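You operate a simulated robot arm through the tools that you are given. There is no shell and no other tool. Be economical: measure what you need, move in short steps, check, and stop when the job is done.

You are at the controls of a simulated two-armed robot. One attempt, no reset.

TASK
On the cabinet top, pour about 120 ml from the green flask into the cream mug, holding that steady with the other hand, and put the green flask back.

Only the result counts: the job must be done as asked and must still hold three seconds after the hand-in. Knocking over, shifting, dropping, spilling or breaking anything else fails it.

THE ROBOT
Two 7-joint arms with two-finger parallel grippers on one trunk, on a base that drives. Base frame: it is fixed to the floor where the robot stands at the start and does not move with it; the origin is under the middle of the robot, x ahead of it, y to its left, z up; the surface under the hand at the start is at about z = 0.74. Lengths are in m, angles in rad, forces in N, time in s.
The left shoulder is at the start at [0.11, 0.169, 1.461], the right one opposite. With the tool pointing down near the work surface each hand reaches from about 0.3 to 0.68 m from the robot's upright axis, wherever it stands, measured 20 degrees to its own side. Payload 1.57 kg a hand.
The tool frame of a hand sits at the grasp point between the pads (the TCP): z along the fingers, y along the line on which they close. The tips reach 0.03 m beyond it. Largest opening 0.08 m; finger width 0.017, thickness 0.012; the body of the gripper, 0.04 by 0.082 m, starts 0.08 m behind the TCP.
Orientation is told as [roll, pitch, yaw] about the base's x, y, z axes, in that order, counted from this pose: with the fingers straight down and closing along the base's y, the tool's x points along the base's -x, its y along +y and its z along -z.

THE INTERFACE
- The arms move only by the tool arm_command. It takes "left_series", "right_series" or both (then of equal length, played together; a hand with none holds still); each is a list of rows, each a list of 3 entries, a list of its own where there are three numbers: the shift along the tool's x, y, z in m, then the turn, a rotation vector about the tool's x, y, z in degrees, then the closure in counts, from 0 (fully open) to 255 (shut). In form: [[[dx, dy, dz], [wx, wy, wz], grip], ...]. A call has 1 to 20 rows; each row is the pose to reach, as a shift and turn from the pose commanded when the call began, along the tool's axes at that moment. A row lasts 0.2 s, in which the tool goes at most 0.05 m and 0.15 rad; a call with a longer step from one row to the next is refused whole, and so is a gripper value outside its range. A pose out of reach is approached as far as the arm can. The call stops where the force on the tool passes 40 N (or 10 N more than at its start, if that is more) or the arm is blocked; 0.2 s more then pass. The fingers move at their own pace (about 0.072 m/s each) and stop on an object; they squeeze with about 39 N. The grip force told is the motor's: it shows also when the fingers shut on nothing. Time passes only in rows, and 0.2 s behind the last, so rows that repeat a pose let the fingers close. The reply holds the time, the measured pose of the TCP, the force on the tool along the base axes, the opening and the grip force, in the units named above and with some noise, with the torque about the TCP (base axes, N m) and any sound that the robot's microphone picked up.
- Cameras (640 x 400 px; columns grow to the right, rows downward): "scene" is now at [0.1479, 0.0015, 1.6317]; the picture's right is [0.03, -1.00, 0.00], its down [-0.85, -0.03, -0.52] and it looks along [0.52, 0.02, -0.85] (base axes); focal length 278 px, centre (320, 200). "left" rides on the left gripper at [0.072, 0.007, -0.122] in its tool frame; the picture's right is [-0.09, 1.00, 0.00], its down [-0.84, -0.08, -0.54] and it looks along [-0.54, -0.05, 0.84] (tool axes); focal length 238 px, centre (320, 200). "right" rides on the right gripper at [0.072, -0.007, -0.122] in its tool frame; the picture's right is [0.09, 1.00, 0.00], its down [-0.84, 0.08, -0.54] and it looks along [-0.54, 0.05, 0.84] (tool axes); focal length 238 px, centre (320, 200). There is no depth. A picture from a camera that has moved, and an enlarged one, comes with that camera's place and axes in the base frame and with its lens.
- snapshot(camera): a new picture of that camera. It takes no simulated time.
- move_column(by): slides the trunk up (or, below 0, down) by that many m; the arms and the scene camera ride with it, the base frame stays. It gives what a move gives, with no picture.
- roll_base(legs): drives the robot by 1 to 6 legs, each [ahead, left, turn to the left] in m, m and rad, along the robot's own axes; the way and the turn of a leg run together, so that a leg with both is an arc; at most 1.5 m and 3.142 rad a leg. The arms and the cameras ride along, it lands a little off, and it stops where it bumps. It gives what a move gives.
- pan_tilt(pan, tilt): turns the head with the scene camera to pan (to the left, within 1.501 rad either way) and tilt (down, from -0.506 to 1.204), counted from straight ahead of the robot. It gives what a move gives.
- close_up(camera, box): a new picture of the part [left, top, right, bottom] of that camera's present view, enlarged. It takes no simulated time.
- close_job(): hands the job in; it is judged then, once.

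Go step by step. Nothing tells you exact positions but the pictures and the camera data: compare them with the known pose of the tool, close in by small moves and look again before you grip or let go. The budget is 120 turns and 88 pictures, counting those below and the enlarged ones. Unless the task says otherwise, let go and move clear before handing in, and close with one line.

The tools are called after ">>>" by a JSON object that holds its "op" and its "data". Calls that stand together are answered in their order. arm_command: Moves the arms, as the interface text tells. Its arguments: {"type":"object","properties":{"left_series":{"type":"array","items":{"type":"array"}},"right_series":{"type":"array","items":{"type":"array"}}},"required":[]} The other tools are called the same way: move_column (by) slides the trunk up or down; roll_base (legs) drives the base; pan_tilt (pan, tilt) turns the head that bears the scene camera; snapshot (camera) takes a picture; close_up (camera, box) takes an enlarged picture of a part of a camera's view; close_job () hands the job in.

At the start:

```text
time_s: 0.0
left_position: [0.6363, 0.3198, 1.131]
left_tcp_rot: [0.0, 0.0, 0.001]
left_wrist_force: [-0.1, -0.5, 0.0]
left_ft_torque: [0.03, 0.0, -0.02]
left_opening: 0.08
left_grasp_force: 0.1
right_position: [0.6649, -0.2528, 1.0852]
right_tcp_rot: [0.0, -0.002, -0.003]
right_wrist_force: [-0.2, -0.6, -0.6]
right_ft_torque: [0.0, 0.02, 0.01]
right_opening: 0.0799
right_grasp_force: 0.1
trunk travel left (down, up): [-0.775, 0.115]
robot x, y, heading: [-0.0001, 0.0004, 0.001]
head pan, tilt: [0.03, 1.021]
```

scene: 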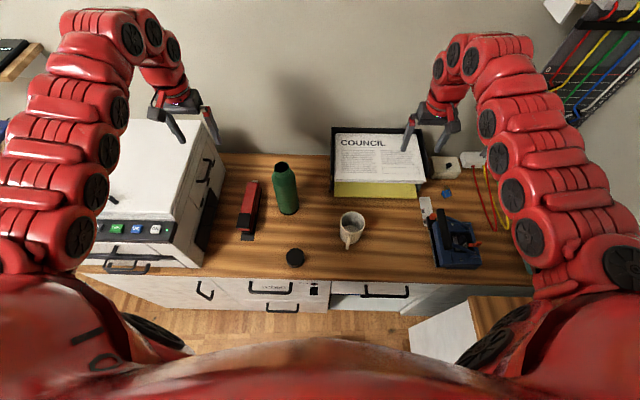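
right: 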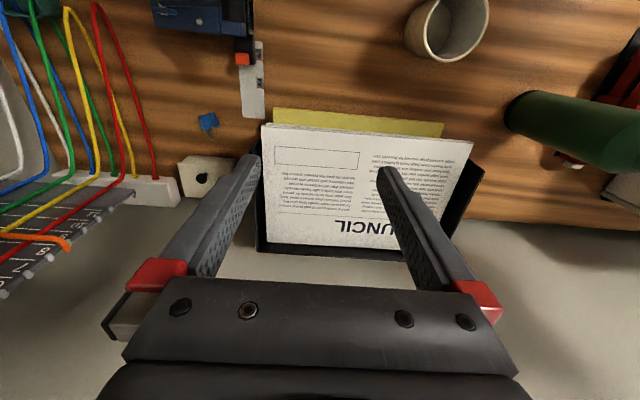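
left: 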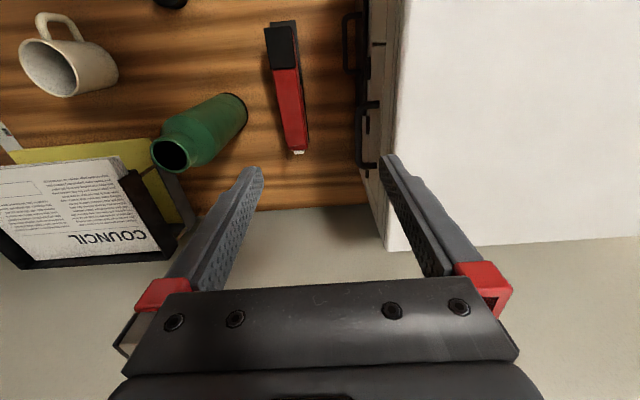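

The green flask stands open near x≈0.64, y≈0.13, and its cap seems to lie nearby. The mug is near x≈0.52, y≈-0.08 with its handle toward me. I'll enlarge the view to measure both.

>>> {"op": "close_up", "data": {"camera": "scene", "box": [220, 140, 400, 280]}}

>>> {"op": "close_up", "data": {"camera": "left", "box": [0, 0, 320, 200]}}

>>> {"op": "close_up", "data": {"camera": "right", "box": [380, 0, 640, 180]}}

```text
2.86 times, centred on (310, 210) of scene
camera zoom: at [0.1479, 0.0015, 1.6317], right [0.03, -1.0, 0.0], down [-0.85, -0.03, -0.52], along [0.52, 0.02, -0.85], focal length 795 px, centre (349, 171)
```

zoom: 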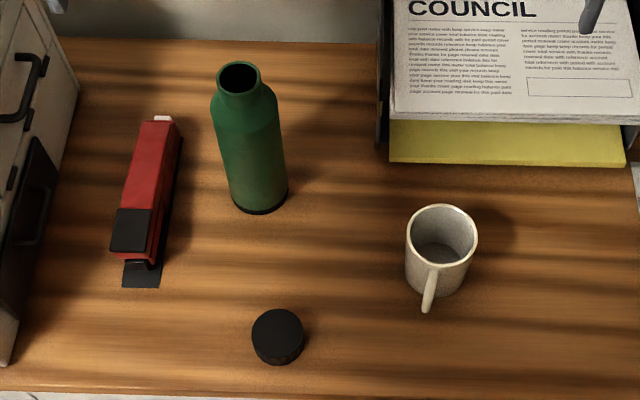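

```text
2.00 times, centred on (160, 100) of left
camera zoom: at [0.5641, 0.3253, 1.2524], right [0.09, 1.0, 0.0], down [0.84, -0.08, 0.54], along [0.54, -0.05, -0.84], focal length 477 px, centre (640, 400)
```

zoom: 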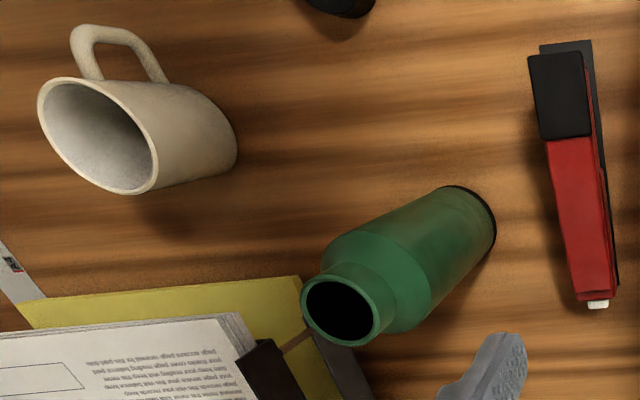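

```text
2.22 times, centred on (510, 90) of right
camera zoom: at [0.5946, -0.259, 1.2087], right [-0.09, 1.0, 0.0], down [0.84, 0.08, 0.54], along [0.54, 0.05, -0.84], focal length 530 px, centre (-102, 444)
```

zoom: 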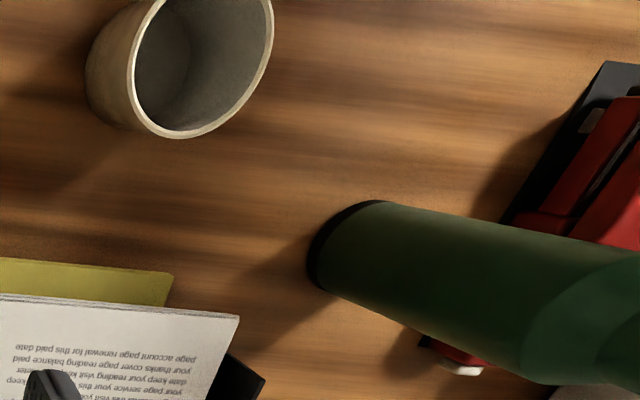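

Taking the table as z=0.74, I estimate the flask at about (0.66, 0.138), rim z≈0.98, body diameter ≈0.072. The mug rim is at about (0.556, -0.086, 0.84), with its handle toward -x. I'll swing the left hand to point forward (20° below horizontal) in front of the flask, still well short of it.

>>> {"op": "arm_command", "data": {"left_series": [[[0.0186, -0.0182, 0], [0, -7, 0], 0], [[0.0372, -0.0364, 0], [0, -14, 0], 0], [[0.0558, -0.0546, 0], [0, -21, 0], 0], [[0.0744, -0.0728, 0], [0, -28, 0], 0], [[0.093, -0.091, 0], [0, -35, 0], 0], [[0.1116, -0.1092, 0], [0, -42, 0], 0], [[0.1302, -0.1274, 0], [0, -49, 0], 0], [[0.1488, -0.1456, 0], [0, -56, 0], 0], [[0.1674, -0.1638, 0], [0, -63, 0], 0], [[0.186, -0.182, 0], [0, -70, 0], 0], [[0.186, -0.182, 0.04], [0, -70, 0], 0], [[0.186, -0.182, 0.08], [0, -70, 0], 0], [[0.186, -0.182, 0.12], [0, -70, 0], 0], [[0.186, -0.182, 0.16], [0, -70, 0], 0], [[0.186, -0.182, 0.2], [0, -70, 0], 0]]}}

>>> {"op": "snapshot", "data": {"camera": "left"}}

>>> {"op": "snapshot", "data": {"camera": "scene"}}

```text
time_s: 3.2
left_position: [0.4468, 0.1359, 0.9304]
left_tcp_rot: [0.002, -1.221, -0.004]
left_wrist_force: [-0.5, -0.4, -0.5]
left_ft_torque: [-0.03, -0.07, 0.02]
left_opening: 0.0802
left_grasp_force: 0.0
left hand out of reach, approached as far as the arm can: row 1, 2, 3, 4, 5, 6, 7, 8, 9, 10, 11, 12, 13, 14
right_position: [0.6637, -0.2547, 1.0856]
right_tcp_rot: [0.0, 0.0, -0.003]
right_wrist_force: [-0.1, -0.1, 0.3]
right_ft_torque: [0.03, 0.0, -0.02]
right_opening: 0.0797
right_grasp_force: 0.1
trunk travel left (down, up): [-0.775, 0.115]
robot x, y, heading: [-0.001, 0.0028, -0.002]
head pan, tilt: [0.03, 1.021]
```

```text
81 pictures are left
camera left: at [0.3084, 0.1415, 0.9042], right [0.03, 1.0, 0.09], down [-0.22, -0.08, 0.97], along [0.97, -0.05, 0.22], focal length 238 px, centre (320, 200)
```

left: 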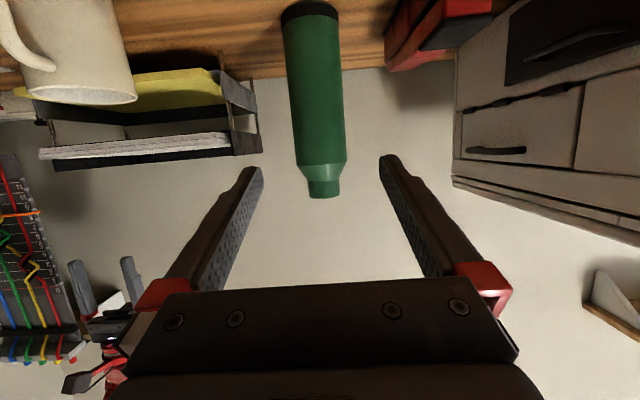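

```text
80 pictures are left
camera scene: at [0.1476, 0.0002, 1.6317], right [0.03, -1.0, 0.0], down [-0.85, -0.02, -0.52], along [0.52, 0.02, -0.85], focal length 278 px, centre (320, 200)
```

scene: 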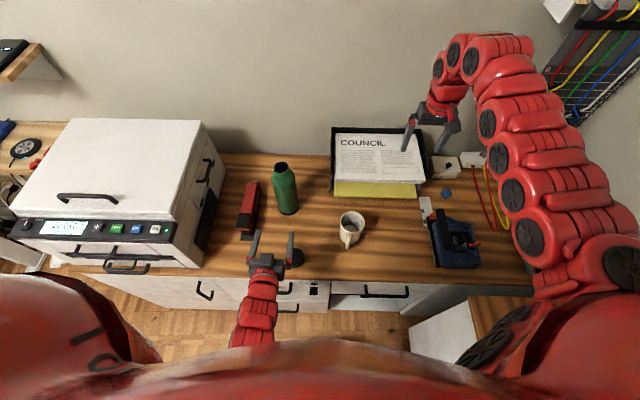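

The left hand reached its pose. The flask looks tight for the 0.08 opening, so I'll enlarge this view to measure its diameter and y.

>>> {"op": "close_up", "data": {"camera": "left", "box": [240, 0, 400, 100]}}

>>> {"op": "close_up", "data": {"camera": "left", "box": [240, 110, 400, 210]}}

>>> {"op": "close_up", "data": {"camera": "scene", "box": [240, 150, 400, 280]}}

```text
4.00 times, centred on (320, 50) of left
camera zoom: at [0.3084, 0.1415, 0.9042], right [0.03, 1.0, 0.09], down [-0.22, -0.08, 0.97], along [0.97, -0.05, 0.22], focal length 953 px, centre (320, 800)
```

zoom: 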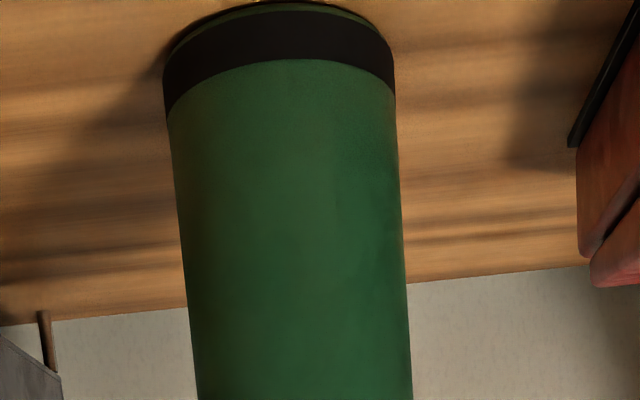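

```text
4.00 times, centred on (320, 160) of left
camera zoom: at [0.3084, 0.1415, 0.9042], right [0.03, 1.0, 0.09], down [-0.22, -0.08, 0.97], along [0.97, -0.05, 0.22], focal length 953 px, centre (320, 360)
```

zoom: 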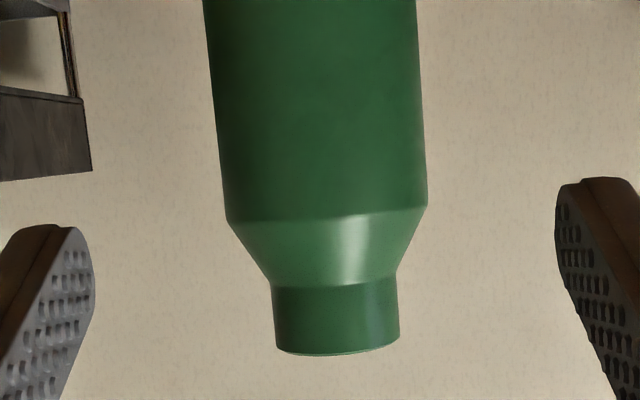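

```text
3.08 times, centred on (320, 215) of scene
camera zoom: at [0.1476, 0.0002, 1.6317], right [0.03, -1.0, 0.0], down [-0.85, -0.02, -0.52], along [0.52, 0.02, -0.85], focal length 856 px, centre (320, 154)
```

zoom: 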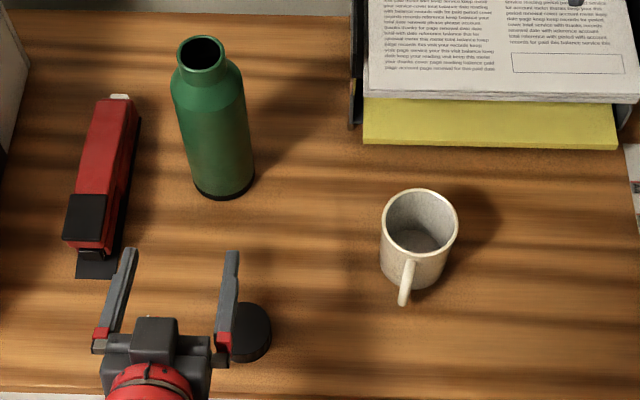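

The flask diameter is about 0.074, so there is roughly 3 mm of play on each side. Its centre is near y≈0.132 and the body runs up to z≈0.93. I'll move in to tip distance at z≈0.85, level the hand to 10°, and look again.

>>> {"op": "arm_command", "data": {"left_series": [[[0.0137, -0.0015, 0.0405], [0, -3.3, 0], 0], [[0.0273, -0.003, 0.081], [0, -6.7, 0], 0], [[0.041, -0.0045, 0.1214], [0, -10, 0], 0], [[0.041, -0.0045, 0.1214], [0, -10, 0], 0]]}}

>>> {"op": "snapshot", "data": {"camera": "left"}}

>>> {"op": "close_up", "data": {"camera": "scene", "box": [220, 150, 380, 250]}}

```text
time_s: 4.2
left_position: [0.5498, 0.1323, 0.8475]
left_tcp_rot: [0.004, -1.398, -0.003]
left_wrist_force: [-0.4, -0.6, 0.0]
left_ft_torque: [-0.02, 0.02, 0.03]
left_opening: 0.0801
left_grasp_force: 0.1
right_position: [0.6645, -0.2531, 1.0848]
right_tcp_rot: [0.0, 0.0, -0.003]
right_wrist_force: [-1.1, -0.5, -0.8]
right_ft_torque: [0.0, -0.02, 0.05]
right_opening: 0.0801
right_grasp_force: 0.0
trunk travel left (down, up): [-0.775, 0.115]
robot x, y, heading: [0.0006, -0.0023, -0.001]
head pan, tilt: [0.03, 1.021]
```

```text
76 pictures are left
camera left: at [0.4183, 0.1376, 0.7983], right [0.01, 1.0, 0.09], down [-0.39, -0.08, 0.92], along [0.92, -0.05, 0.39], focal length 238 px, centre (320, 200)
```

left: 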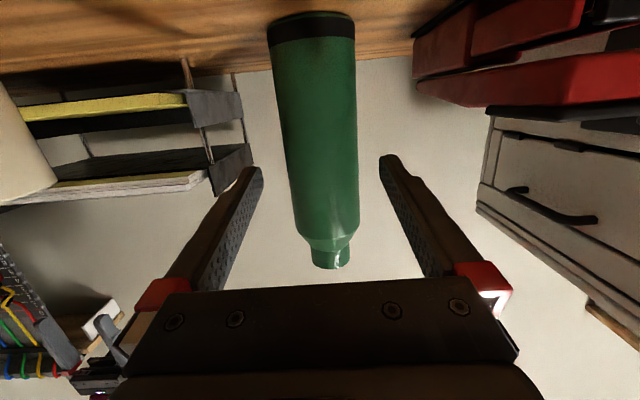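

```text
4.00 times, centred on (300, 200) of scene
camera zoom: at [0.1471, 0.0011, 1.6318], right [0.03, -1.0, 0.0], down [-0.85, -0.03, -0.52], along [0.52, 0.02, -0.85], focal length 1113 px, centre (400, 200)
```

zoom: 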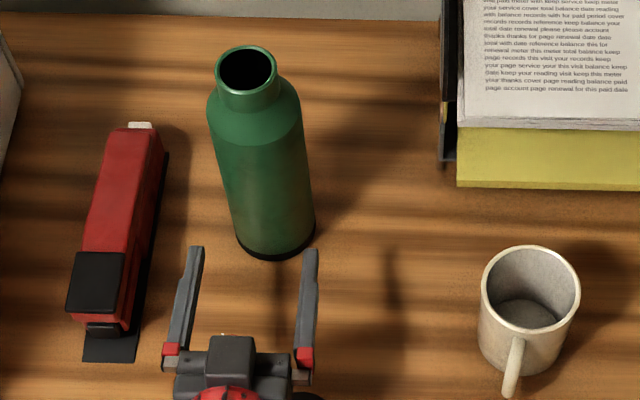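

The scene camera and the wrist camera both put the flask about 3 mm to the -y side of the gripper's centre line. I'll correct that, advance partway so the tips straddle the front, and check again.

>>> {"op": "arm_command", "data": {"left_series": [[[0, -0.003, 0], [0, 0, 0], 0], [[-0.0056, -0.003, 0.032], [0, 0, 0], 0], [[-0.0096, -0.003, 0.054], [0, 0, 0], 0], [[-0.0096, -0.003, 0.054], [0, 0, 0], 0]]}}

>>> {"op": "close_up", "data": {"camera": "left", "box": [220, 60, 420, 200]}}

>>> {"op": "close_up", "data": {"camera": "scene", "box": [240, 150, 340, 230]}}

```text
time_s: 5.2
left_position: [0.6058, 0.1307, 0.8494]
left_tcp_rot: [-0.001, -1.398, 0.001]
left_wrist_force: [0.4, 0.4, -0.3]
left_ft_torque: [-0.03, -0.01, 0.0]
left_opening: 0.0802
left_grasp_force: 0.0
right_position: [0.6646, -0.254, 1.086]
right_tcp_rot: [0.001, 0.0, 0.0]
right_wrist_force: [0.2, 0.6, 0.1]
right_ft_torque: [-0.02, -0.01, -0.01]
right_opening: 0.0802
right_grasp_force: 0.0
trunk travel left (down, up): [-0.775, 0.115]
robot x, y, heading: [0.0007, 0.0054, 0.0]
head pan, tilt: [0.03, 1.021]
```

```text
2.86 times, centred on (320, 130) of left
camera zoom: at [0.4731, 0.1352, 0.7999], right [0.01, 1.0, 0.09], down [-0.39, -0.08, 0.92], along [0.92, -0.05, 0.39], focal length 681 px, centre (320, 400)
```

zoom: 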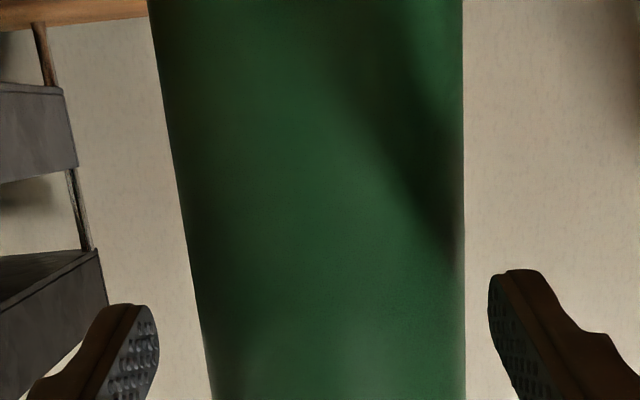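

```text
5.00 times, centred on (290, 190) of scene
camera zoom: at [0.1472, 0.0013, 1.6318], right [0.03, -1.0, 0.0], down [-0.85, -0.03, -0.52], along [0.52, 0.02, -0.85], focal length 1392 px, centre (470, 250)
```

zoom: 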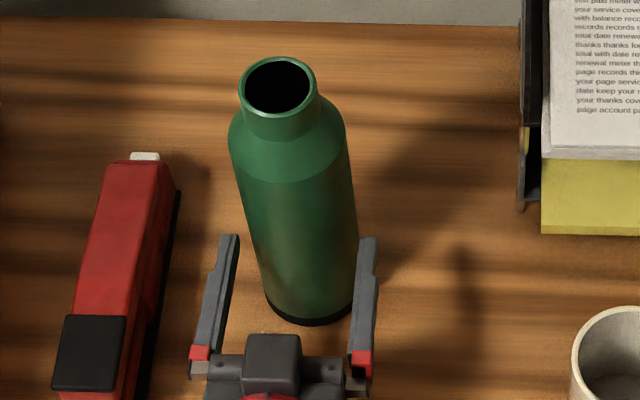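

Rechecking with exact camera axes, the flask sits about 2 mm to the +y side of the gripper centre. I'll correct by +0.002, then advance halfway and look.

>>> {"op": "arm_command", "data": {"left_series": [[[0, 0.002, 0], [0, 0, 0], 0], [[-0.0026, 0.002, 0.015], [0, 0, 0], 0], [[-0.0044, 0.002, 0.025], [0, 0, 0], 0], [[-0.0044, 0.002, 0.025], [0, 0, 0], 0]]}}

>>> {"op": "close_up", "data": {"camera": "left", "box": [220, 60, 420, 200]}}

>>> {"op": "close_up", "data": {"camera": "scene", "box": [240, 150, 340, 230]}}

```text
time_s: 6.2
left_position: [0.6295, 0.1322, 0.8486]
left_tcp_rot: [0.002, -1.396, -0.001]
left_wrist_force: [0.2, 0.3, 0.0]
left_ft_torque: [-0.01, -0.02, 0.0]
left_opening: 0.0799
left_grasp_force: 0.1
right_position: [0.6651, -0.2526, 1.0854]
right_tcp_rot: [-0.001, 0.0, 0.0]
right_wrist_force: [0.6, -0.5, -0.4]
right_ft_torque: [-0.01, -0.01, 0.01]
right_opening: 0.0798
right_grasp_force: 0.1
trunk travel left (down, up): [-0.775, 0.115]
robot x, y, heading: [-0.0031, -0.0007, -0.003]
head pan, tilt: [0.03, 1.021]
```

```text
2.86 times, centred on (320, 130) of left
camera zoom: at [0.4984, 0.1382, 0.8003], right [0.01, 1.0, 0.09], down [-0.39, -0.08, 0.92], along [0.92, -0.05, 0.39], focal length 681 px, centre (320, 400)
```

zoom: 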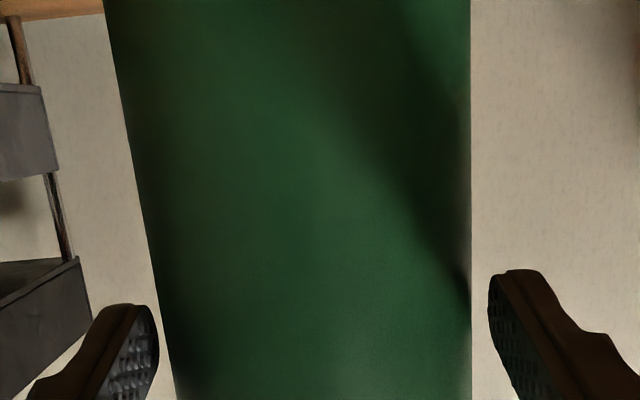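

```text
5.00 times, centred on (290, 190) of scene
camera zoom: at [0.1474, 0.0014, 1.6318], right [0.03, -1.0, 0.0], down [-0.85, -0.03, -0.52], along [0.52, 0.02, -0.85], focal length 1392 px, centre (470, 250)
```

zoom: 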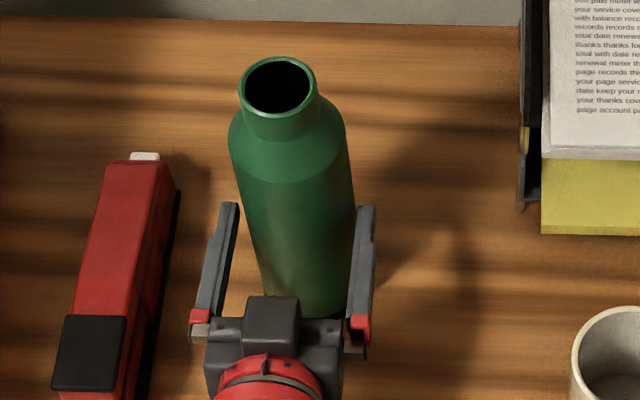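

With the tips now level with the flask's widest part, the gap is about 0.7 mm on the -y side and 4 mm on the +y side. I'll shift -0.0016, then slide the rest of the way in.

>>> {"op": "arm_command", "data": {"left_series": [[[0, -0.0016, 0], [0, 0, 0], 0], [[-0.0014, -0.0016, 0.008], [0, 0, 0], 0], [[-0.0028, -0.0016, 0.016], [0, 0, 0], 0], [[-0.0042, -0.0016, 0.024], [0, 0, 0], 0], [[-0.0055, -0.0016, 0.031], [0, 0, 0], 0], [[-0.0055, -0.0016, 0.031], [0, 0, 0], 0]]}}

>>> {"op": "close_up", "data": {"camera": "left", "box": [220, 60, 420, 200]}}

>>> {"op": "close_up", "data": {"camera": "scene", "box": [240, 150, 340, 230]}}

```text
time_s: 7.6
left_position: [0.6614, 0.1313, 0.8501]
left_tcp_rot: [0.0, -1.395, 0.001]
left_wrist_force: [-0.1, 0.1, -0.2]
left_ft_torque: [-0.01, 0.01, -0.02]
left_opening: 0.0802
left_grasp_force: 0.0
right_position: [0.6649, -0.2536, 1.086]
right_tcp_rot: [-0.001, -0.001, -0.001]
right_wrist_force: [0.0, 0.0, -0.6]
right_ft_torque: [-0.02, -0.02, -0.02]
right_opening: 0.0801
right_grasp_force: 0.1
trunk travel left (down, up): [-0.775, 0.115]
robot x, y, heading: [-0.0021, -0.0027, -0.001]
head pan, tilt: [0.03, 1.021]
```

```text
2.86 times, centred on (320, 130) of left
camera zoom: at [0.529, 0.1364, 0.8005], right [0.01, 1.0, 0.09], down [-0.39, -0.08, 0.92], along [0.92, -0.05, 0.39], focal length 681 px, centre (320, 400)
```

zoom: 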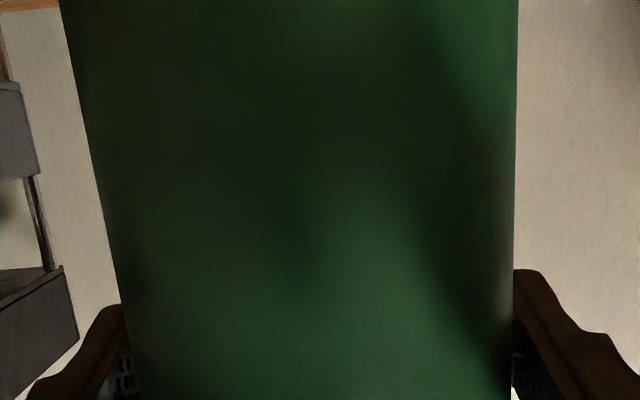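

```text
5.00 times, centred on (290, 190) of scene
camera zoom: at [0.1476, 0.0014, 1.6317], right [0.03, -1.0, 0.0], down [-0.85, -0.03, -0.52], along [0.52, 0.02, -0.85], focal length 1392 px, centre (470, 250)
```

zoom: 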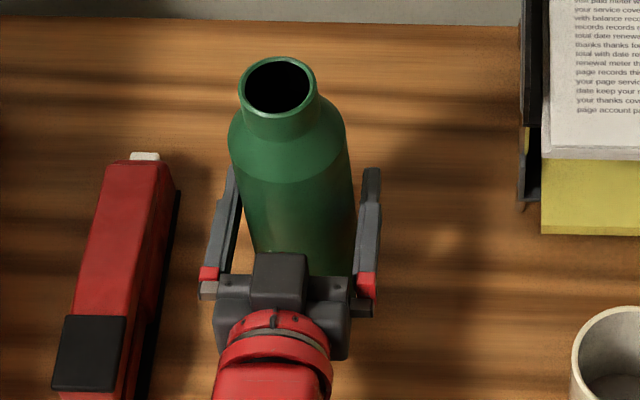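

The left hand is around the flask without touching it. Before gripping, I'll bring the right hand over the mug handle, tilted 30° back, to see how the handle lies.

>>> {"op": "arm_command", "data": {"right_series": [[[0.0323, 0.029, 0], [0, -5, 0], 0], [[0.0647, 0.058, 0], [0, -10, 0], 0], [[0.097, 0.087, 0], [0, -15, 0], 0], [[0.129, 0.116, 0], [0, -20, 0], 0], [[0.162, 0.145, 0], [0, -25, 0], 0], [[0.194, 0.174, 0], [0, -30, 0], 0], [[0.194, 0.174, 0.045], [0, -30, 0], 0], [[0.194, 0.174, 0.09], [0, -30, 0], 0], [[0.194, 0.174, 0.12], [0, -30, 0], 0], [[0.194, 0.174, 0.12], [0, -30, 0], 0]]}}

>>> {"op": "snapshot", "data": {"camera": "right"}}

>>> {"op": "close_up", "data": {"camera": "scene", "box": [270, 180, 430, 280]}}

```text
time_s: 9.8
left_position: [0.6592, 0.1314, 0.8506]
left_tcp_rot: [-0.01, -1.397, 0.01]
left_wrist_force: [0.6, 0.3, -0.8]
left_ft_torque: [0.04, -0.03, -0.02]
left_opening: 0.0798
left_grasp_force: 0.1
right_position: [0.4998, -0.023, 1.0342]
right_tcp_rot: [-0.031, -0.531, 0.011]
right_wrist_force: [-0.4, -0.2, 0.1]
right_ft_torque: [-0.01, -0.01, -0.01]
right_opening: 0.08
right_grasp_force: 0.0
right hand out of reach, approached as far as the arm can: row 1, 2, 3, 5, 6, 7, 8, 9, 10
trunk travel left (down, up): [-0.775, 0.115]
robot x, y, heading: [-0.0001, 0.0034, -0.003]
head pan, tilt: [0.03, 1.021]
```

```text
68 pictures are left
camera right: at [0.3778, -0.0265, 1.1037], right [-0.07, 0.99, -0.07], down [0.45, 0.1, 0.89], along [0.89, 0.03, -0.45], focal length 238 px, centre (320, 200)
```

right: 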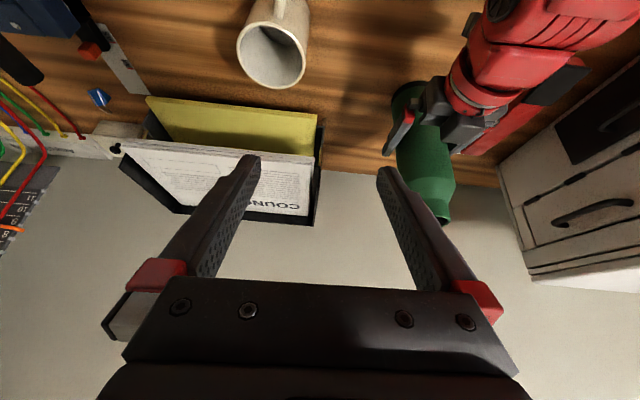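

```text
4.00 times, centred on (350, 230) of scene
camera zoom: at [0.1454, 0.004, 1.632], right [0.03, -1.0, 0.0], down [-0.85, -0.03, -0.52], along [0.52, 0.01, -0.85], focal length 1113 px, centre (200, 80)
```

zoom: 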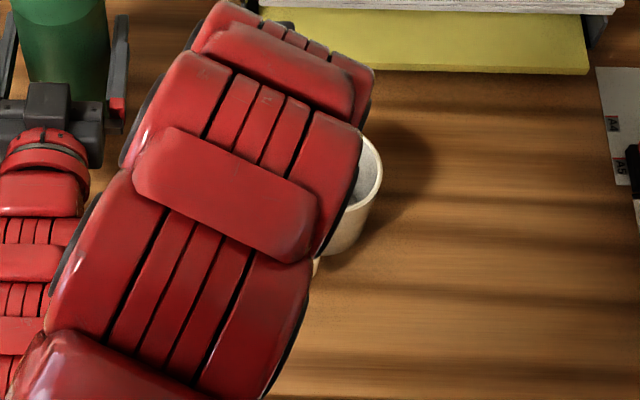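

The right arm lagged in an awkward elbow posture and hasn't reached its commanded pose. I'll hold for a moment to see whether it settles there.

>>> {"op": "arm_command", "data": {"right_series": [[[0, 0, 0], [0, 0, 0], 0], [[0, 0, 0], [0, 0, 0], 0], [[0, 0, 0], [0, 0, 0], 0], [[0, 0, 0], [0, 0, 0], 0]]}}

>>> {"op": "snapshot", "data": {"camera": "scene"}}

```text
time_s: 10.8
left_position: [0.6604, 0.1313, 0.849]
left_tcp_rot: [-0.001, -1.397, 0.003]
left_wrist_force: [0.3, -0.3, -0.5]
left_ft_torque: [-0.03, -0.03, 0.0]
left_opening: 0.0799
left_grasp_force: 0.0
right_position: [0.5005, -0.0255, 1.0335]
right_tcp_rot: [-0.029, -0.53, 0.009]
right_wrist_force: [0.5, -0.1, -0.6]
right_ft_torque: [0.02, 0.02, -0.01]
right_opening: 0.0798
right_grasp_force: 0.2
trunk travel left (down, up): [-0.775, 0.115]
robot x, y, heading: [-0.0008, 0.0023, 0.002]
head pan, tilt: [0.03, 1.021]
```

```text
66 pictures are left
camera scene: at [0.1474, 0.0018, 1.6318], right [0.03, -1.0, 0.0], down [-0.85, -0.03, -0.52], along [0.52, 0.02, -0.85], focal length 278 px, centre (320, 200)
```

scene: 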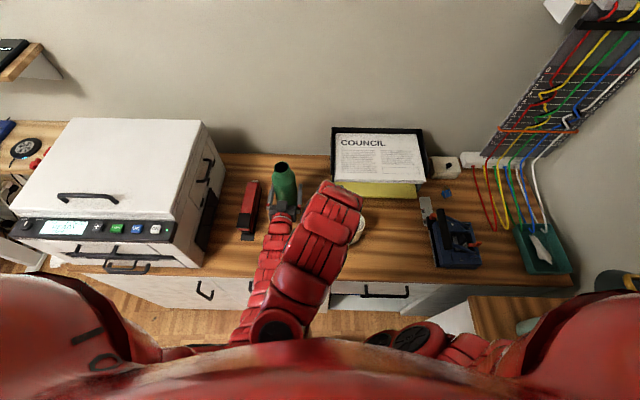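

The right elbow has swung inward and is stuck. I'll take the hand back out near its start pose, then repeat the mirrored path that worked for the left arm.

>>> {"op": "arm_command", "data": {"right_series": [[[-0.0185, -0.033, -0.0017], [0, 3.3, 0], 0], [[-0.037, -0.0655, -0.0033], [0, 6.7, 0], 0], [[-0.055, -0.098, -0.005], [0, 10, 0], 0], [[-0.074, -0.131, -0.0067], [0, 13.3, 0], 0], [[-0.092, -0.164, -0.0083], [0, 16.7, 0], 0], [[-0.111, -0.197, -0.01], [0, 20, 0], 0], [[-0.129, -0.229, -0.012], [0, 23.3, 0], 0], [[-0.148, -0.262, -0.0133], [0, 26.7, 0], 0], [[-0.166, -0.295, -0.015], [0, 30, 0], 0], [[-0.166, -0.295, -0.015], [0, 30, 0], 0], [[-0.166, -0.295, -0.015], [0, 30, 0], 0]]}}

>>> {"op": "snapshot", "data": {"camera": "scene"}}

```text
time_s: 13.2
left_position: [0.6614, 0.1314, 0.8487]
left_tcp_rot: [-0.001, -1.396, 0.004]
left_wrist_force: [-0.4, 0.3, 0.2]
left_ft_torque: [0.02, 0.02, 0.03]
left_opening: 0.0799
left_grasp_force: 0.0
right_position: [0.5604, -0.2843, 0.999]
right_tcp_rot: [-0.039, -0.095, 0.0]
right_wrist_force: [0.4, -0.1, 0.8]
right_ft_torque: [-0.02, 0.0, -0.02]
right_opening: 0.08
right_grasp_force: 0.0
right hand out of reach, approached as far as the arm can: row 5, 6, 7, 8, 9, 10, 11
trunk travel left (down, up): [-0.775, 0.115]
robot x, y, heading: [-0.0023, -0.0009, -0.002]
head pan, tilt: [0.03, 1.021]
```

```text
65 pictures are left
camera scene: at [0.148, 0.0019, 1.6317], right [0.03, -1.0, 0.0], down [-0.85, -0.03, -0.52], along [0.52, 0.02, -0.85], focal length 278 px, centre (320, 200)
```

scene: 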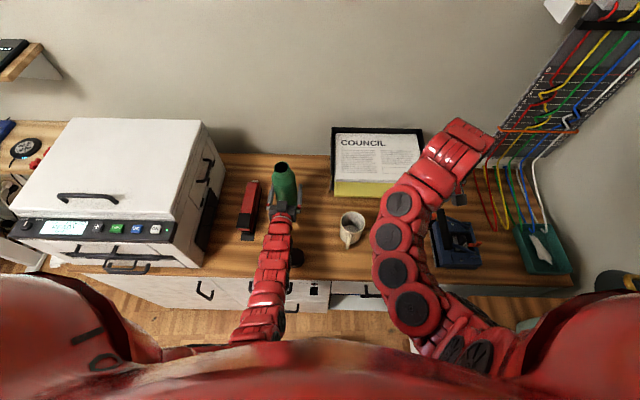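

The elbow still isn't well placed. I'll tuck the right hand straight back at this y with the fingers pitched forward, as the left arm is, before approaching the handle.

>>> {"op": "arm_command", "data": {"right_series": [[[0.016, 0, -0.0015], [0, -7, 0], 0], [[0.032, 0, -0.003], [0, -14, 0], 0], [[0.048, 0, -0.0045], [0, -21, 0], 0], [[0.064, 0, -0.006], [0, -28, 0], 0], [[0.08, 0.0, -0.0075], [0, -35, 0], 0], [[0.096, 0.0, -0.009], [0, -42, 0], 0], [[0.112, 0.0, -0.011], [0, -49, 0], 0], [[0.13, 0.0, -0.0124], [0, -56, 0], 0], [[0.13, 0.0, -0.0124], [0, -56, 0], 0], [[0.13, 0.0, -0.0124], [0, -56, 0], 0], [[0.13, 0.0, -0.0124], [0, -56, 0], 0]]}}

>>> {"op": "snapshot", "data": {"camera": "scene"}}

```text
time_s: 15.8
left_position: [0.6602, 0.1314, 0.8498]
left_tcp_rot: [-0.002, -1.398, 0.002]
left_wrist_force: [0.1, 0.0, -0.8]
left_ft_torque: [-0.04, 0.02, -0.01]
left_opening: 0.0803
left_grasp_force: 0.1
right_position: [0.4528, -0.334, 0.9992]
right_tcp_rot: [0.037, -1.201, -0.121]
right_wrist_force: [-0.8, 0.5, 0.1]
right_ft_torque: [-0.03, 0.01, 0.01]
right_opening: 0.08
right_grasp_force: 0.0
right hand out of reach, approached as far as the arm can: row 4, 5, 6, 7, 8, 9, 10, 11
trunk travel left (down, up): [-0.775, 0.115]
robot x, y, heading: [-0.0009, -0.0009, -0.002]
head pan, tilt: [0.03, 1.021]
stopped in row 11 (right hand): the arm was blocked; the commanded pose is now the measured one
```

```text
64 pictures are left
camera scene: at [0.1459, 0.001, 1.6319], right [0.03, -1.0, 0.0], down [-0.85, -0.03, -0.52], along [0.52, 0.02, -0.85], focal length 278 px, centre (320, 200)
```

scene: 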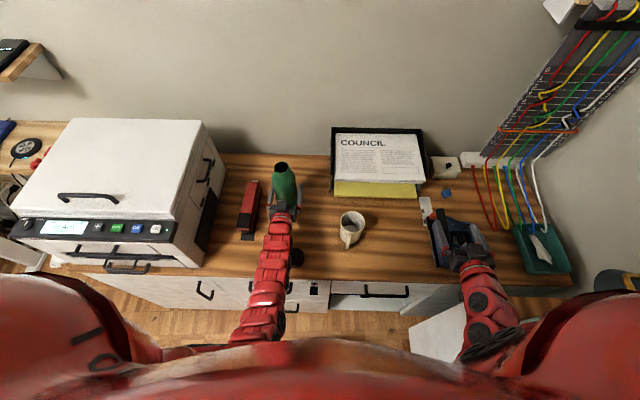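

The right arm is now tucked like the left. Next I'll slide it sideways toward the mug, staying high and in front of it, and straighten the yaw.

>>> {"op": "arm_command", "data": {"right_series": [[[0.003, 0.039, -0.008], [-1.1, 0, -0.4], 0], [[0.006, 0.078, -0.016], [-2.2, 0, -0.8], 0], [[0.009, 0.117, -0.024], [-3.3, 0, -1.2], 0], [[0.012, 0.156, -0.032], [-4.4, 0, -1.6], 0], [[0.016, 0.195, -0.041], [-5.5, 0, -2.1], 0], [[0.02, 0.232, -0.05], [-6.5, 0, -2.5], 0], [[0.02, 0.232, -0.05], [-6.5, 0, -2.5], 0], [[0.02, 0.232, -0.05], [-6.5, 0, -2.5], 0]]}}

>>> {"op": "snapshot", "data": {"camera": "scene"}}

>>> {"op": "snapshot", "data": {"camera": "right"}}

```text
time_s: 17.1
left_position: [0.6618, 0.1312, 0.8479]
left_tcp_rot: [-0.006, -1.396, 0.006]
left_wrist_force: [0.5, -0.6, 0.8]
left_ft_torque: [0.01, -0.01, -0.02]
left_opening: 0.08
left_grasp_force: 0.1
right_position: [0.4227, -0.3549, 0.9819]
right_tcp_rot: [0.426, -1.258, -1.02]
right_wrist_force: [-0.6, -0.1, -0.6]
right_ft_torque: [-0.01, -0.03, -0.05]
right_opening: 0.0803
right_grasp_force: 0.2
right hand out of reach, approached as far as the arm can: row 1, 2, 3, 4, 5, 6
trunk travel left (down, up): [-0.775, 0.115]
robot x, y, heading: [0.0012, 0.0043, 0.006]
head pan, tilt: [0.03, 1.021]
stopped in row 6 (right hand): the arm was blocked; the commanded pose is now the measured one
```

```text
63 pictures are left
camera scene: at [0.1483, 0.0015, 1.6301], right [0.03, -1.0, 0.0], down [-0.85, -0.03, -0.52], along [0.52, 0.02, -0.85], focal length 278 px, centre (320, 200)
```

scene: 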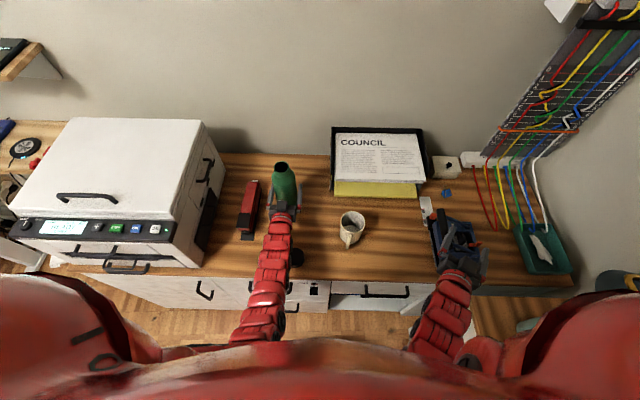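

```text
62 pictures are left
camera right: at [0.3115, -0.2771, 0.949], right [0.55, 0.83, 0.04], down [-0.26, 0.13, 0.96], along [0.79, -0.54, 0.28], focal length 238 px, centre (320, 200)
```

right: 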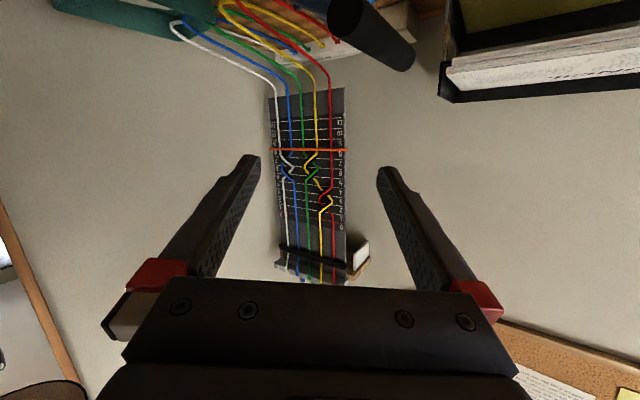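

The right wrist has run into its limits with the hand turned outward. I'll unwind it back to a downward-pointing pose near its start.

>>> {"op": "arm_command", "data": {"right_series": [[[-0.0133, 0.0183, 0.0113], [-1.65, 7.3, -3.5], 0], [[-0.0266, 0.0366, 0.0226], [-3.3, 14.6, -6.9], 0], [[-0.04, 0.055, 0.034], [-4.95, 22, -10.4], 0], [[-0.053, 0.073, 0.045], [-6.6, 29.3, -13.9], 0], [[-0.0665, 0.0915, 0.0565], [-8.25, 36.6, -17.3], 0], [[-0.08, 0.11, 0.068], [-9.9, 43.9, -20.8], 0], [[-0.093, 0.128, 0.079], [-11.5, 51.2, -24.3], 0], [[-0.106, 0.146, 0.09], [-13.2, 58.6, -27.8], 0], [[-0.12, 0.165, 0.102], [-14.9, 65.9, -31.2], 0], [[-0.133, 0.183, 0.113], [-16.5, 73.2, -34.7], 0], [[-0.133, 0.183, 0.113], [-16.5, 73.2, -34.7], 0], [[-0.133, 0.183, 0.113], [-16.5, 73.2, -34.7], 0], [[-0.133, 0.183, 0.113], [-16.5, 73.2, -34.7], 0]]}}

>>> {"op": "snapshot", "data": {"camera": "scene"}}

```text
time_s: 19.9
left_position: [0.6608, 0.1298, 0.8491]
left_tcp_rot: [0.002, -1.396, -0.002]
left_wrist_force: [1.3, -0.4, 0.4]
left_ft_torque: [0.01, -0.01, 0.0]
left_opening: 0.08
left_grasp_force: 0.0
right_position: [0.6396, -0.3019, 1.1024]
right_tcp_rot: [-0.001, 0.007, 0.004]
right_wrist_force: [0.1, 0.3, -0.7]
right_ft_torque: [0.01, 0.0, -0.02]
right_opening: 0.08
right_grasp_force: 0.0
right hand out of reach, approached as far as the arm can: row 1, 2, 3, 4, 5, 8, 9
trunk travel left (down, up): [-0.775, 0.115]
robot x, y, heading: [-0.0002, 0.001, -0.002]
head pan, tilt: [0.03, 1.021]
```

```text
61 pictures are left
camera scene: at [0.1491, 0.0, 1.6315], right [0.03, -1.0, 0.0], down [-0.85, -0.02, -0.52], along [0.52, 0.02, -0.85], focal length 278 px, centre (320, 200)
```

scene: 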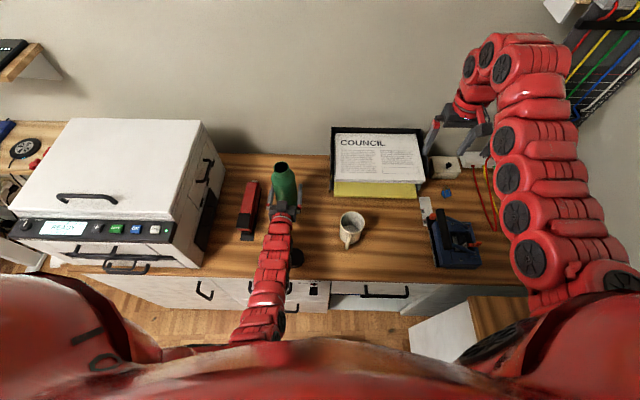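

The right arm is back in a clean posture. I'll now run the exact mirror of the left arm's successful path.

>>> {"op": "arm_command", "data": {"right_series": [[[0.0186, 0.0182, 0], [0, -7, 0], 0], [[0.0372, 0.0364, 0], [0, -14, 0], 0], [[0.0558, 0.0546, 0], [0, -21, 0], 0], [[0.0744, 0.0728, 0], [0, -28, 0], 0], [[0.093, 0.091, 0], [0, -35, 0], 0], [[0.1116, 0.1092, 0], [0, -42, 0], 0], [[0.1302, 0.1274, 0], [0, -49, 0], 0], [[0.1488, 0.1456, 0], [0, -56, 0], 0], [[0.1674, 0.1638, 0], [0, -63, 0], 0], [[0.186, 0.182, 0], [0, -70, 0], 0], [[0.186, 0.182, 0.04], [0, -70, 0], 0], [[0.186, 0.182, 0.08], [0, -70, 0], 0], [[0.186, 0.182, 0.12], [0, -70, 0], 0], [[0.186, 0.182, 0.15], [0, -70, 0], 0], [[0.186, 0.182, 0.17], [0, -70, 0], 0]]}}

>>> {"op": "snapshot", "data": {"camera": "scene"}}

>>> {"op": "snapshot", "data": {"camera": "right"}}

```text
time_s: 23.1
left_position: [0.66, 0.1302, 0.8498]
left_tcp_rot: [0.001, -1.397, 0.0]
left_wrist_force: [1.0, 0.6, 0.3]
left_ft_torque: [0.01, 0.01, -0.02]
left_opening: 0.0799
left_grasp_force: 0.0
right_position: [0.4515, -0.1165, 0.9286]
right_tcp_rot: [-0.003, -1.219, 0.01]
right_wrist_force: [-0.1, 0.0, 0.0]
right_ft_torque: [0.04, 0.0, -0.01]
right_opening: 0.08
right_grasp_force: 0.1
right hand out of reach, approached as far as the arm can: row 1, 2, 3, 5, 6, 7, 8, 9, 10, 11, 12, 13
trunk travel left (down, up): [-0.775, 0.115]
robot x, y, heading: [-0.0007, 0.0019, 0.0]
head pan, tilt: [0.03, 1.021]
```

```text
60 pictures are left
camera scene: at [0.1476, 0.0006, 1.6318], right [0.03, -1.0, 0.0], down [-0.85, -0.03, -0.52], along [0.52, 0.02, -0.85], focal length 278 px, centre (320, 200)
```

scene: 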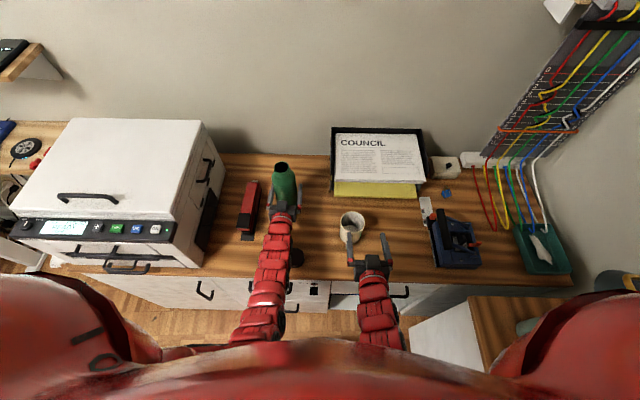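

```text
59 pictures are left
camera right: at [0.3133, -0.1228, 0.9049], right [-0.04, 1.0, -0.09], down [-0.22, 0.08, 0.97], along [0.97, 0.06, 0.22], focal length 238 px, centre (320, 200)
```

right: 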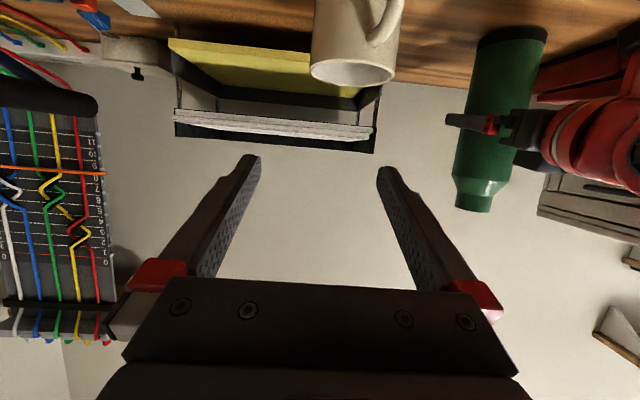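

The right hand is well placed now. I'll enlarge the mug from both cameras to locate the handle precisely.

>>> {"op": "close_up", "data": {"camera": "right", "box": [280, 0, 440, 100]}}

>>> {"op": "close_up", "data": {"camera": "scene", "box": [320, 200, 400, 250]}}

```text
4.00 times, centred on (360, 50) of right
camera zoom: at [0.3133, -0.1228, 0.9049], right [-0.04, 1.0, -0.09], down [-0.22, 0.08, 0.97], along [0.97, 0.06, 0.22], focal length 953 px, centre (160, 800)
```

zoom: 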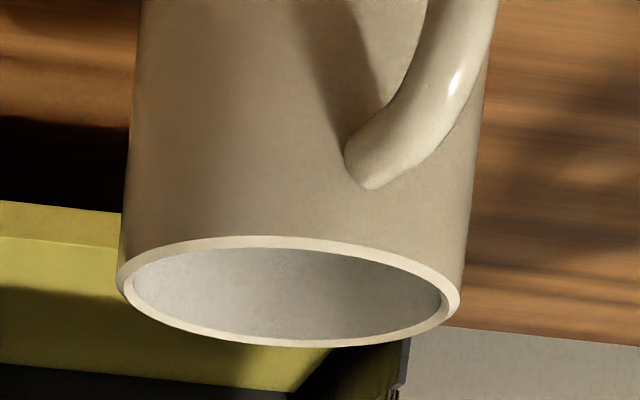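

```text
8.00 times, centred on (360, 225) of scene
camera zoom: at [0.1476, 0.0006, 1.6318], right [0.03, -1.0, 0.0], down [-0.85, -0.03, -0.52], along [0.52, 0.02, -0.85], focal length 2226 px, centre (0, 0)
```

zoom: 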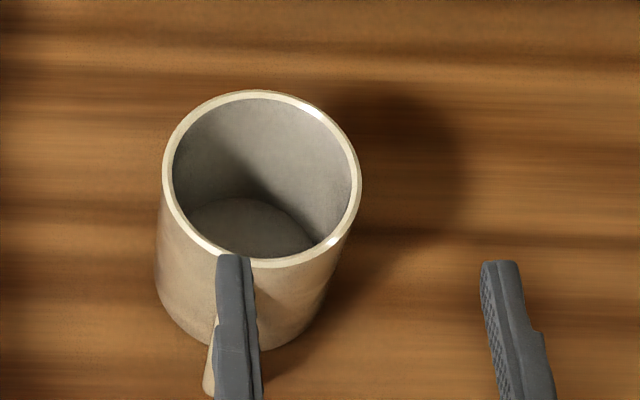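

The mug centre is at about (0.551, -0.092) with the rim at z≈0.837. The handle points 15° off -x toward +y, with its bar near z≈0.79. I'll yaw the right hand by -15° and lower it to a pre-grasp about 6 cm in front of the handle.

>>> {"op": "arm_command", "data": {"right_series": [[[0.0034, 0.019, -0.0094], [4.9, 0, 1.8], 0], [[0.0068, 0.038, -0.0188], [9.8, 0, 3.5], 0], [[0.0103, 0.058, -0.0282], [14.6, 0, 5.3], 0], [[0.045, 0.058, -0.0157], [14.6, 0, 5.3], 0], [[0.08, 0.058, -0.003], [14.6, 0, 5.3], 0], [[0.1137, 0.058, 0.0094], [14.6, 0, 5.3], 0], [[0.1137, 0.058, 0.0094], [14.6, 0, 5.3], 0]]}}

>>> {"op": "snapshot", "data": {"camera": "right"}}

>>> {"op": "close_up", "data": {"camera": "scene", "box": [300, 200, 400, 270]}}

```text
time_s: 24.6
left_position: [0.6619, 0.1323, 0.8502]
left_tcp_rot: [0.001, -1.398, 0.003]
left_wrist_force: [0.6, 0.6, 0.0]
left_ft_torque: [0.0, 0.02, -0.03]
left_opening: 0.0801
left_grasp_force: 0.0
right_position: [0.4204, -0.0575, 0.8237]
right_tcp_rot: [-0.005, -1.216, -0.261]
right_wrist_force: [-0.3, 0.2, 0.5]
right_ft_torque: [-0.01, -0.01, -0.03]
right_opening: 0.0799
right_grasp_force: 0.1
right hand out of reach, approached as far as the arm can: row 2
trunk travel left (down, up): [-0.775, 0.115]
robot x, y, heading: [0.0014, 0.001, -0.001]
head pan, tilt: [0.03, 1.021]
```

```text
56 pictures are left
camera right: at [0.2863, -0.0264, 0.7988], right [0.23, 0.97, -0.09], down [-0.19, 0.13, 0.97], along [0.95, -0.21, 0.22], focal length 238 px, centre (320, 200)
```

right: 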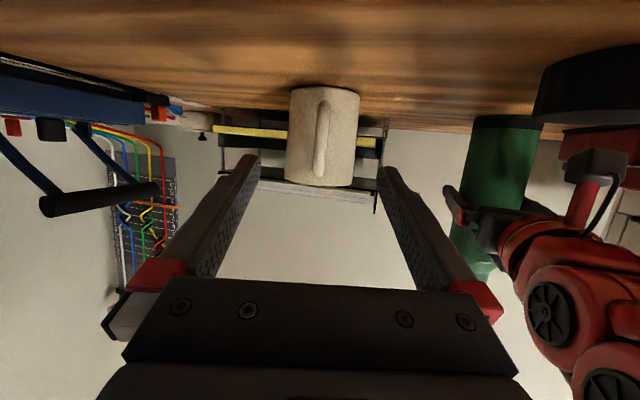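

```text
5.71 times, centred on (350, 235) of scene
camera zoom: at [0.1474, 0.0011, 1.6318], right [0.03, -1.0, 0.0], down [-0.85, -0.03, -0.52], along [0.52, 0.02, -0.85], focal length 1590 px, centre (149, 0)
```

zoom: 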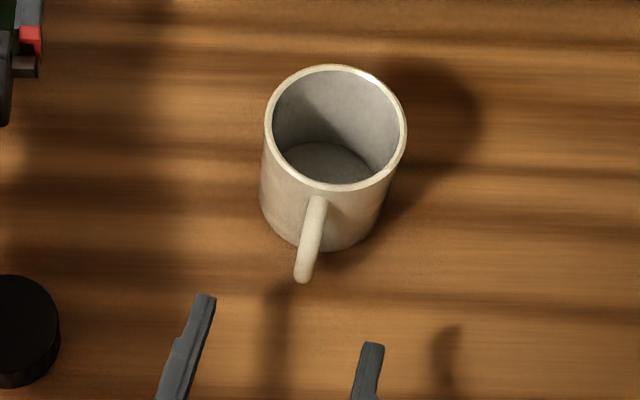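

The handle is centred between the open fingers, and the grasp point lies straight ahead along the tool. I'll advance 6.4 cm and check before closing.

>>> {"op": "arm_command", "data": {"right_series": [[[0, 0, 0.025], [0, 0, 0], 0], [[0, 0, 0.045], [0, 0, 0], 0], [[0, 0, 0.064], [0, 0, 0], 0], [[0, 0, 0.064], [0, 0, 0], 0]]}}

>>> {"op": "close_up", "data": {"camera": "right", "box": [220, 40, 420, 200]}}

>>> {"op": "close_up", "data": {"camera": "scene", "box": [300, 200, 400, 270]}}

```text
time_s: 25.6
left_position: [0.6596, 0.1315, 0.8497]
left_tcp_rot: [0.001, -1.396, 0.002]
left_wrist_force: [-0.2, -0.9, -0.1]
left_ft_torque: [-0.07, -0.01, -0.03]
left_opening: 0.0802
left_grasp_force: 0.2
right_position: [0.4805, -0.0747, 0.7993]
right_tcp_rot: [-0.004, -1.219, -0.261]
right_wrist_force: [-0.6, 0.3, -0.6]
right_ft_torque: [0.0, 0.02, -0.01]
right_opening: 0.08
right_grasp_force: 0.1
trunk travel left (down, up): [-0.775, 0.115]
robot x, y, heading: [0.0028, -0.0023, 0.001]
head pan, tilt: [0.03, 1.021]
```

```text
2.50 times, centred on (320, 120) of right
camera zoom: at [0.3452, -0.043, 0.7761], right [0.23, 0.97, -0.09], down [-0.19, 0.13, 0.97], along [0.95, -0.21, 0.22], focal length 596 px, centre (320, 400)
```

zoom: 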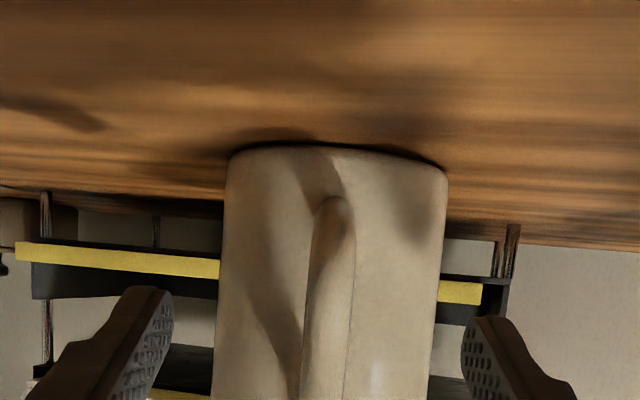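

```text
5.71 times, centred on (350, 235) of scene
camera zoom: at [0.1475, 0.0014, 1.6318], right [0.03, -1.0, 0.0], down [-0.85, -0.03, -0.52], along [0.52, 0.02, -0.85], focal length 1590 px, centre (149, 0)
```

zoom: 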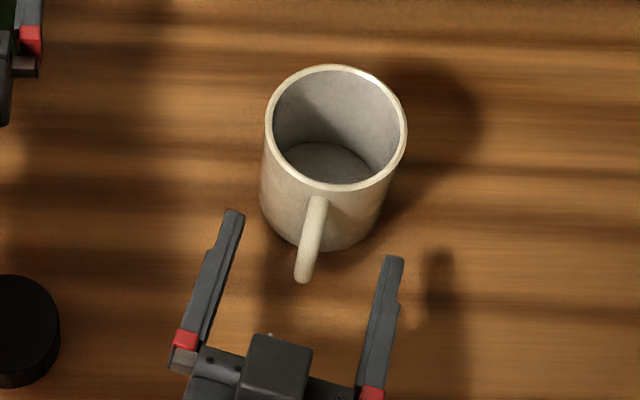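

The fingers straddle the handle and stop short of the mug wall. The handle is about 2 mm to the +y side of centre, so I'll shift that much and close on it.

>>> {"op": "arm_command", "data": {"right_series": [[[0, 0.002, 0], [0, 0, 0], 0], [[0, 0.002, 0], [0, 0, 0], 100], [[0, 0.002, 0], [0, 0, 0], 180], [[0, 0.002, 0], [0, 0, 0], 255], [[0, 0.002, 0], [0, 0, 0], 255], [[0, 0.002, 0], [0, 0, 0], 255]]}}

>>> {"op": "close_up", "data": {"camera": "scene", "box": [300, 200, 400, 270]}}

```text
time_s: 27.1
left_position: [0.6616, 0.1302, 0.8492]
left_tcp_rot: [-0.004, -1.396, 0.001]
left_wrist_force: [0.6, -0.4, 0.2]
left_ft_torque: [0.01, -0.01, 0.01]
left_opening: 0.0803
left_grasp_force: 0.1
right_position: [0.4809, -0.0721, 0.7994]
right_tcp_rot: [-0.005, -1.22, -0.261]
right_wrist_force: [0.3, -0.5, 0.4]
right_ft_torque: [0.03, -0.09, 0.0]
right_opening: 0.0108
right_grasp_force: 28.8
trunk travel left (down, up): [-0.775, 0.115]
robot x, y, heading: [-0.0029, -0.0006, 0.001]
head pan, tilt: [0.03, 1.021]
```

```text
5.71 times, centred on (350, 235) of scene
camera zoom: at [0.1479, 0.0014, 1.6317], right [0.03, -1.0, 0.0], down [-0.85, -0.03, -0.52], along [0.52, 0.02, -0.85], focal length 1590 px, centre (149, 0)
```

zoom: 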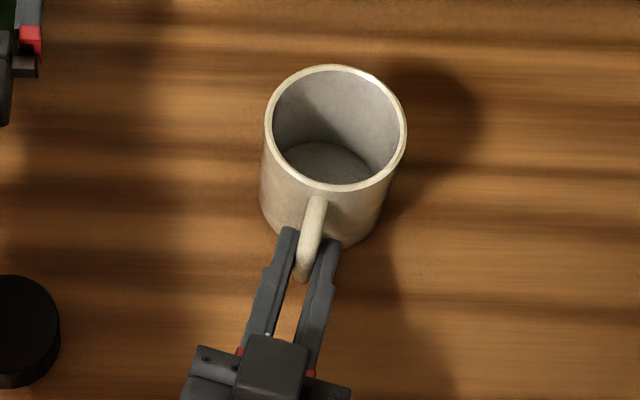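

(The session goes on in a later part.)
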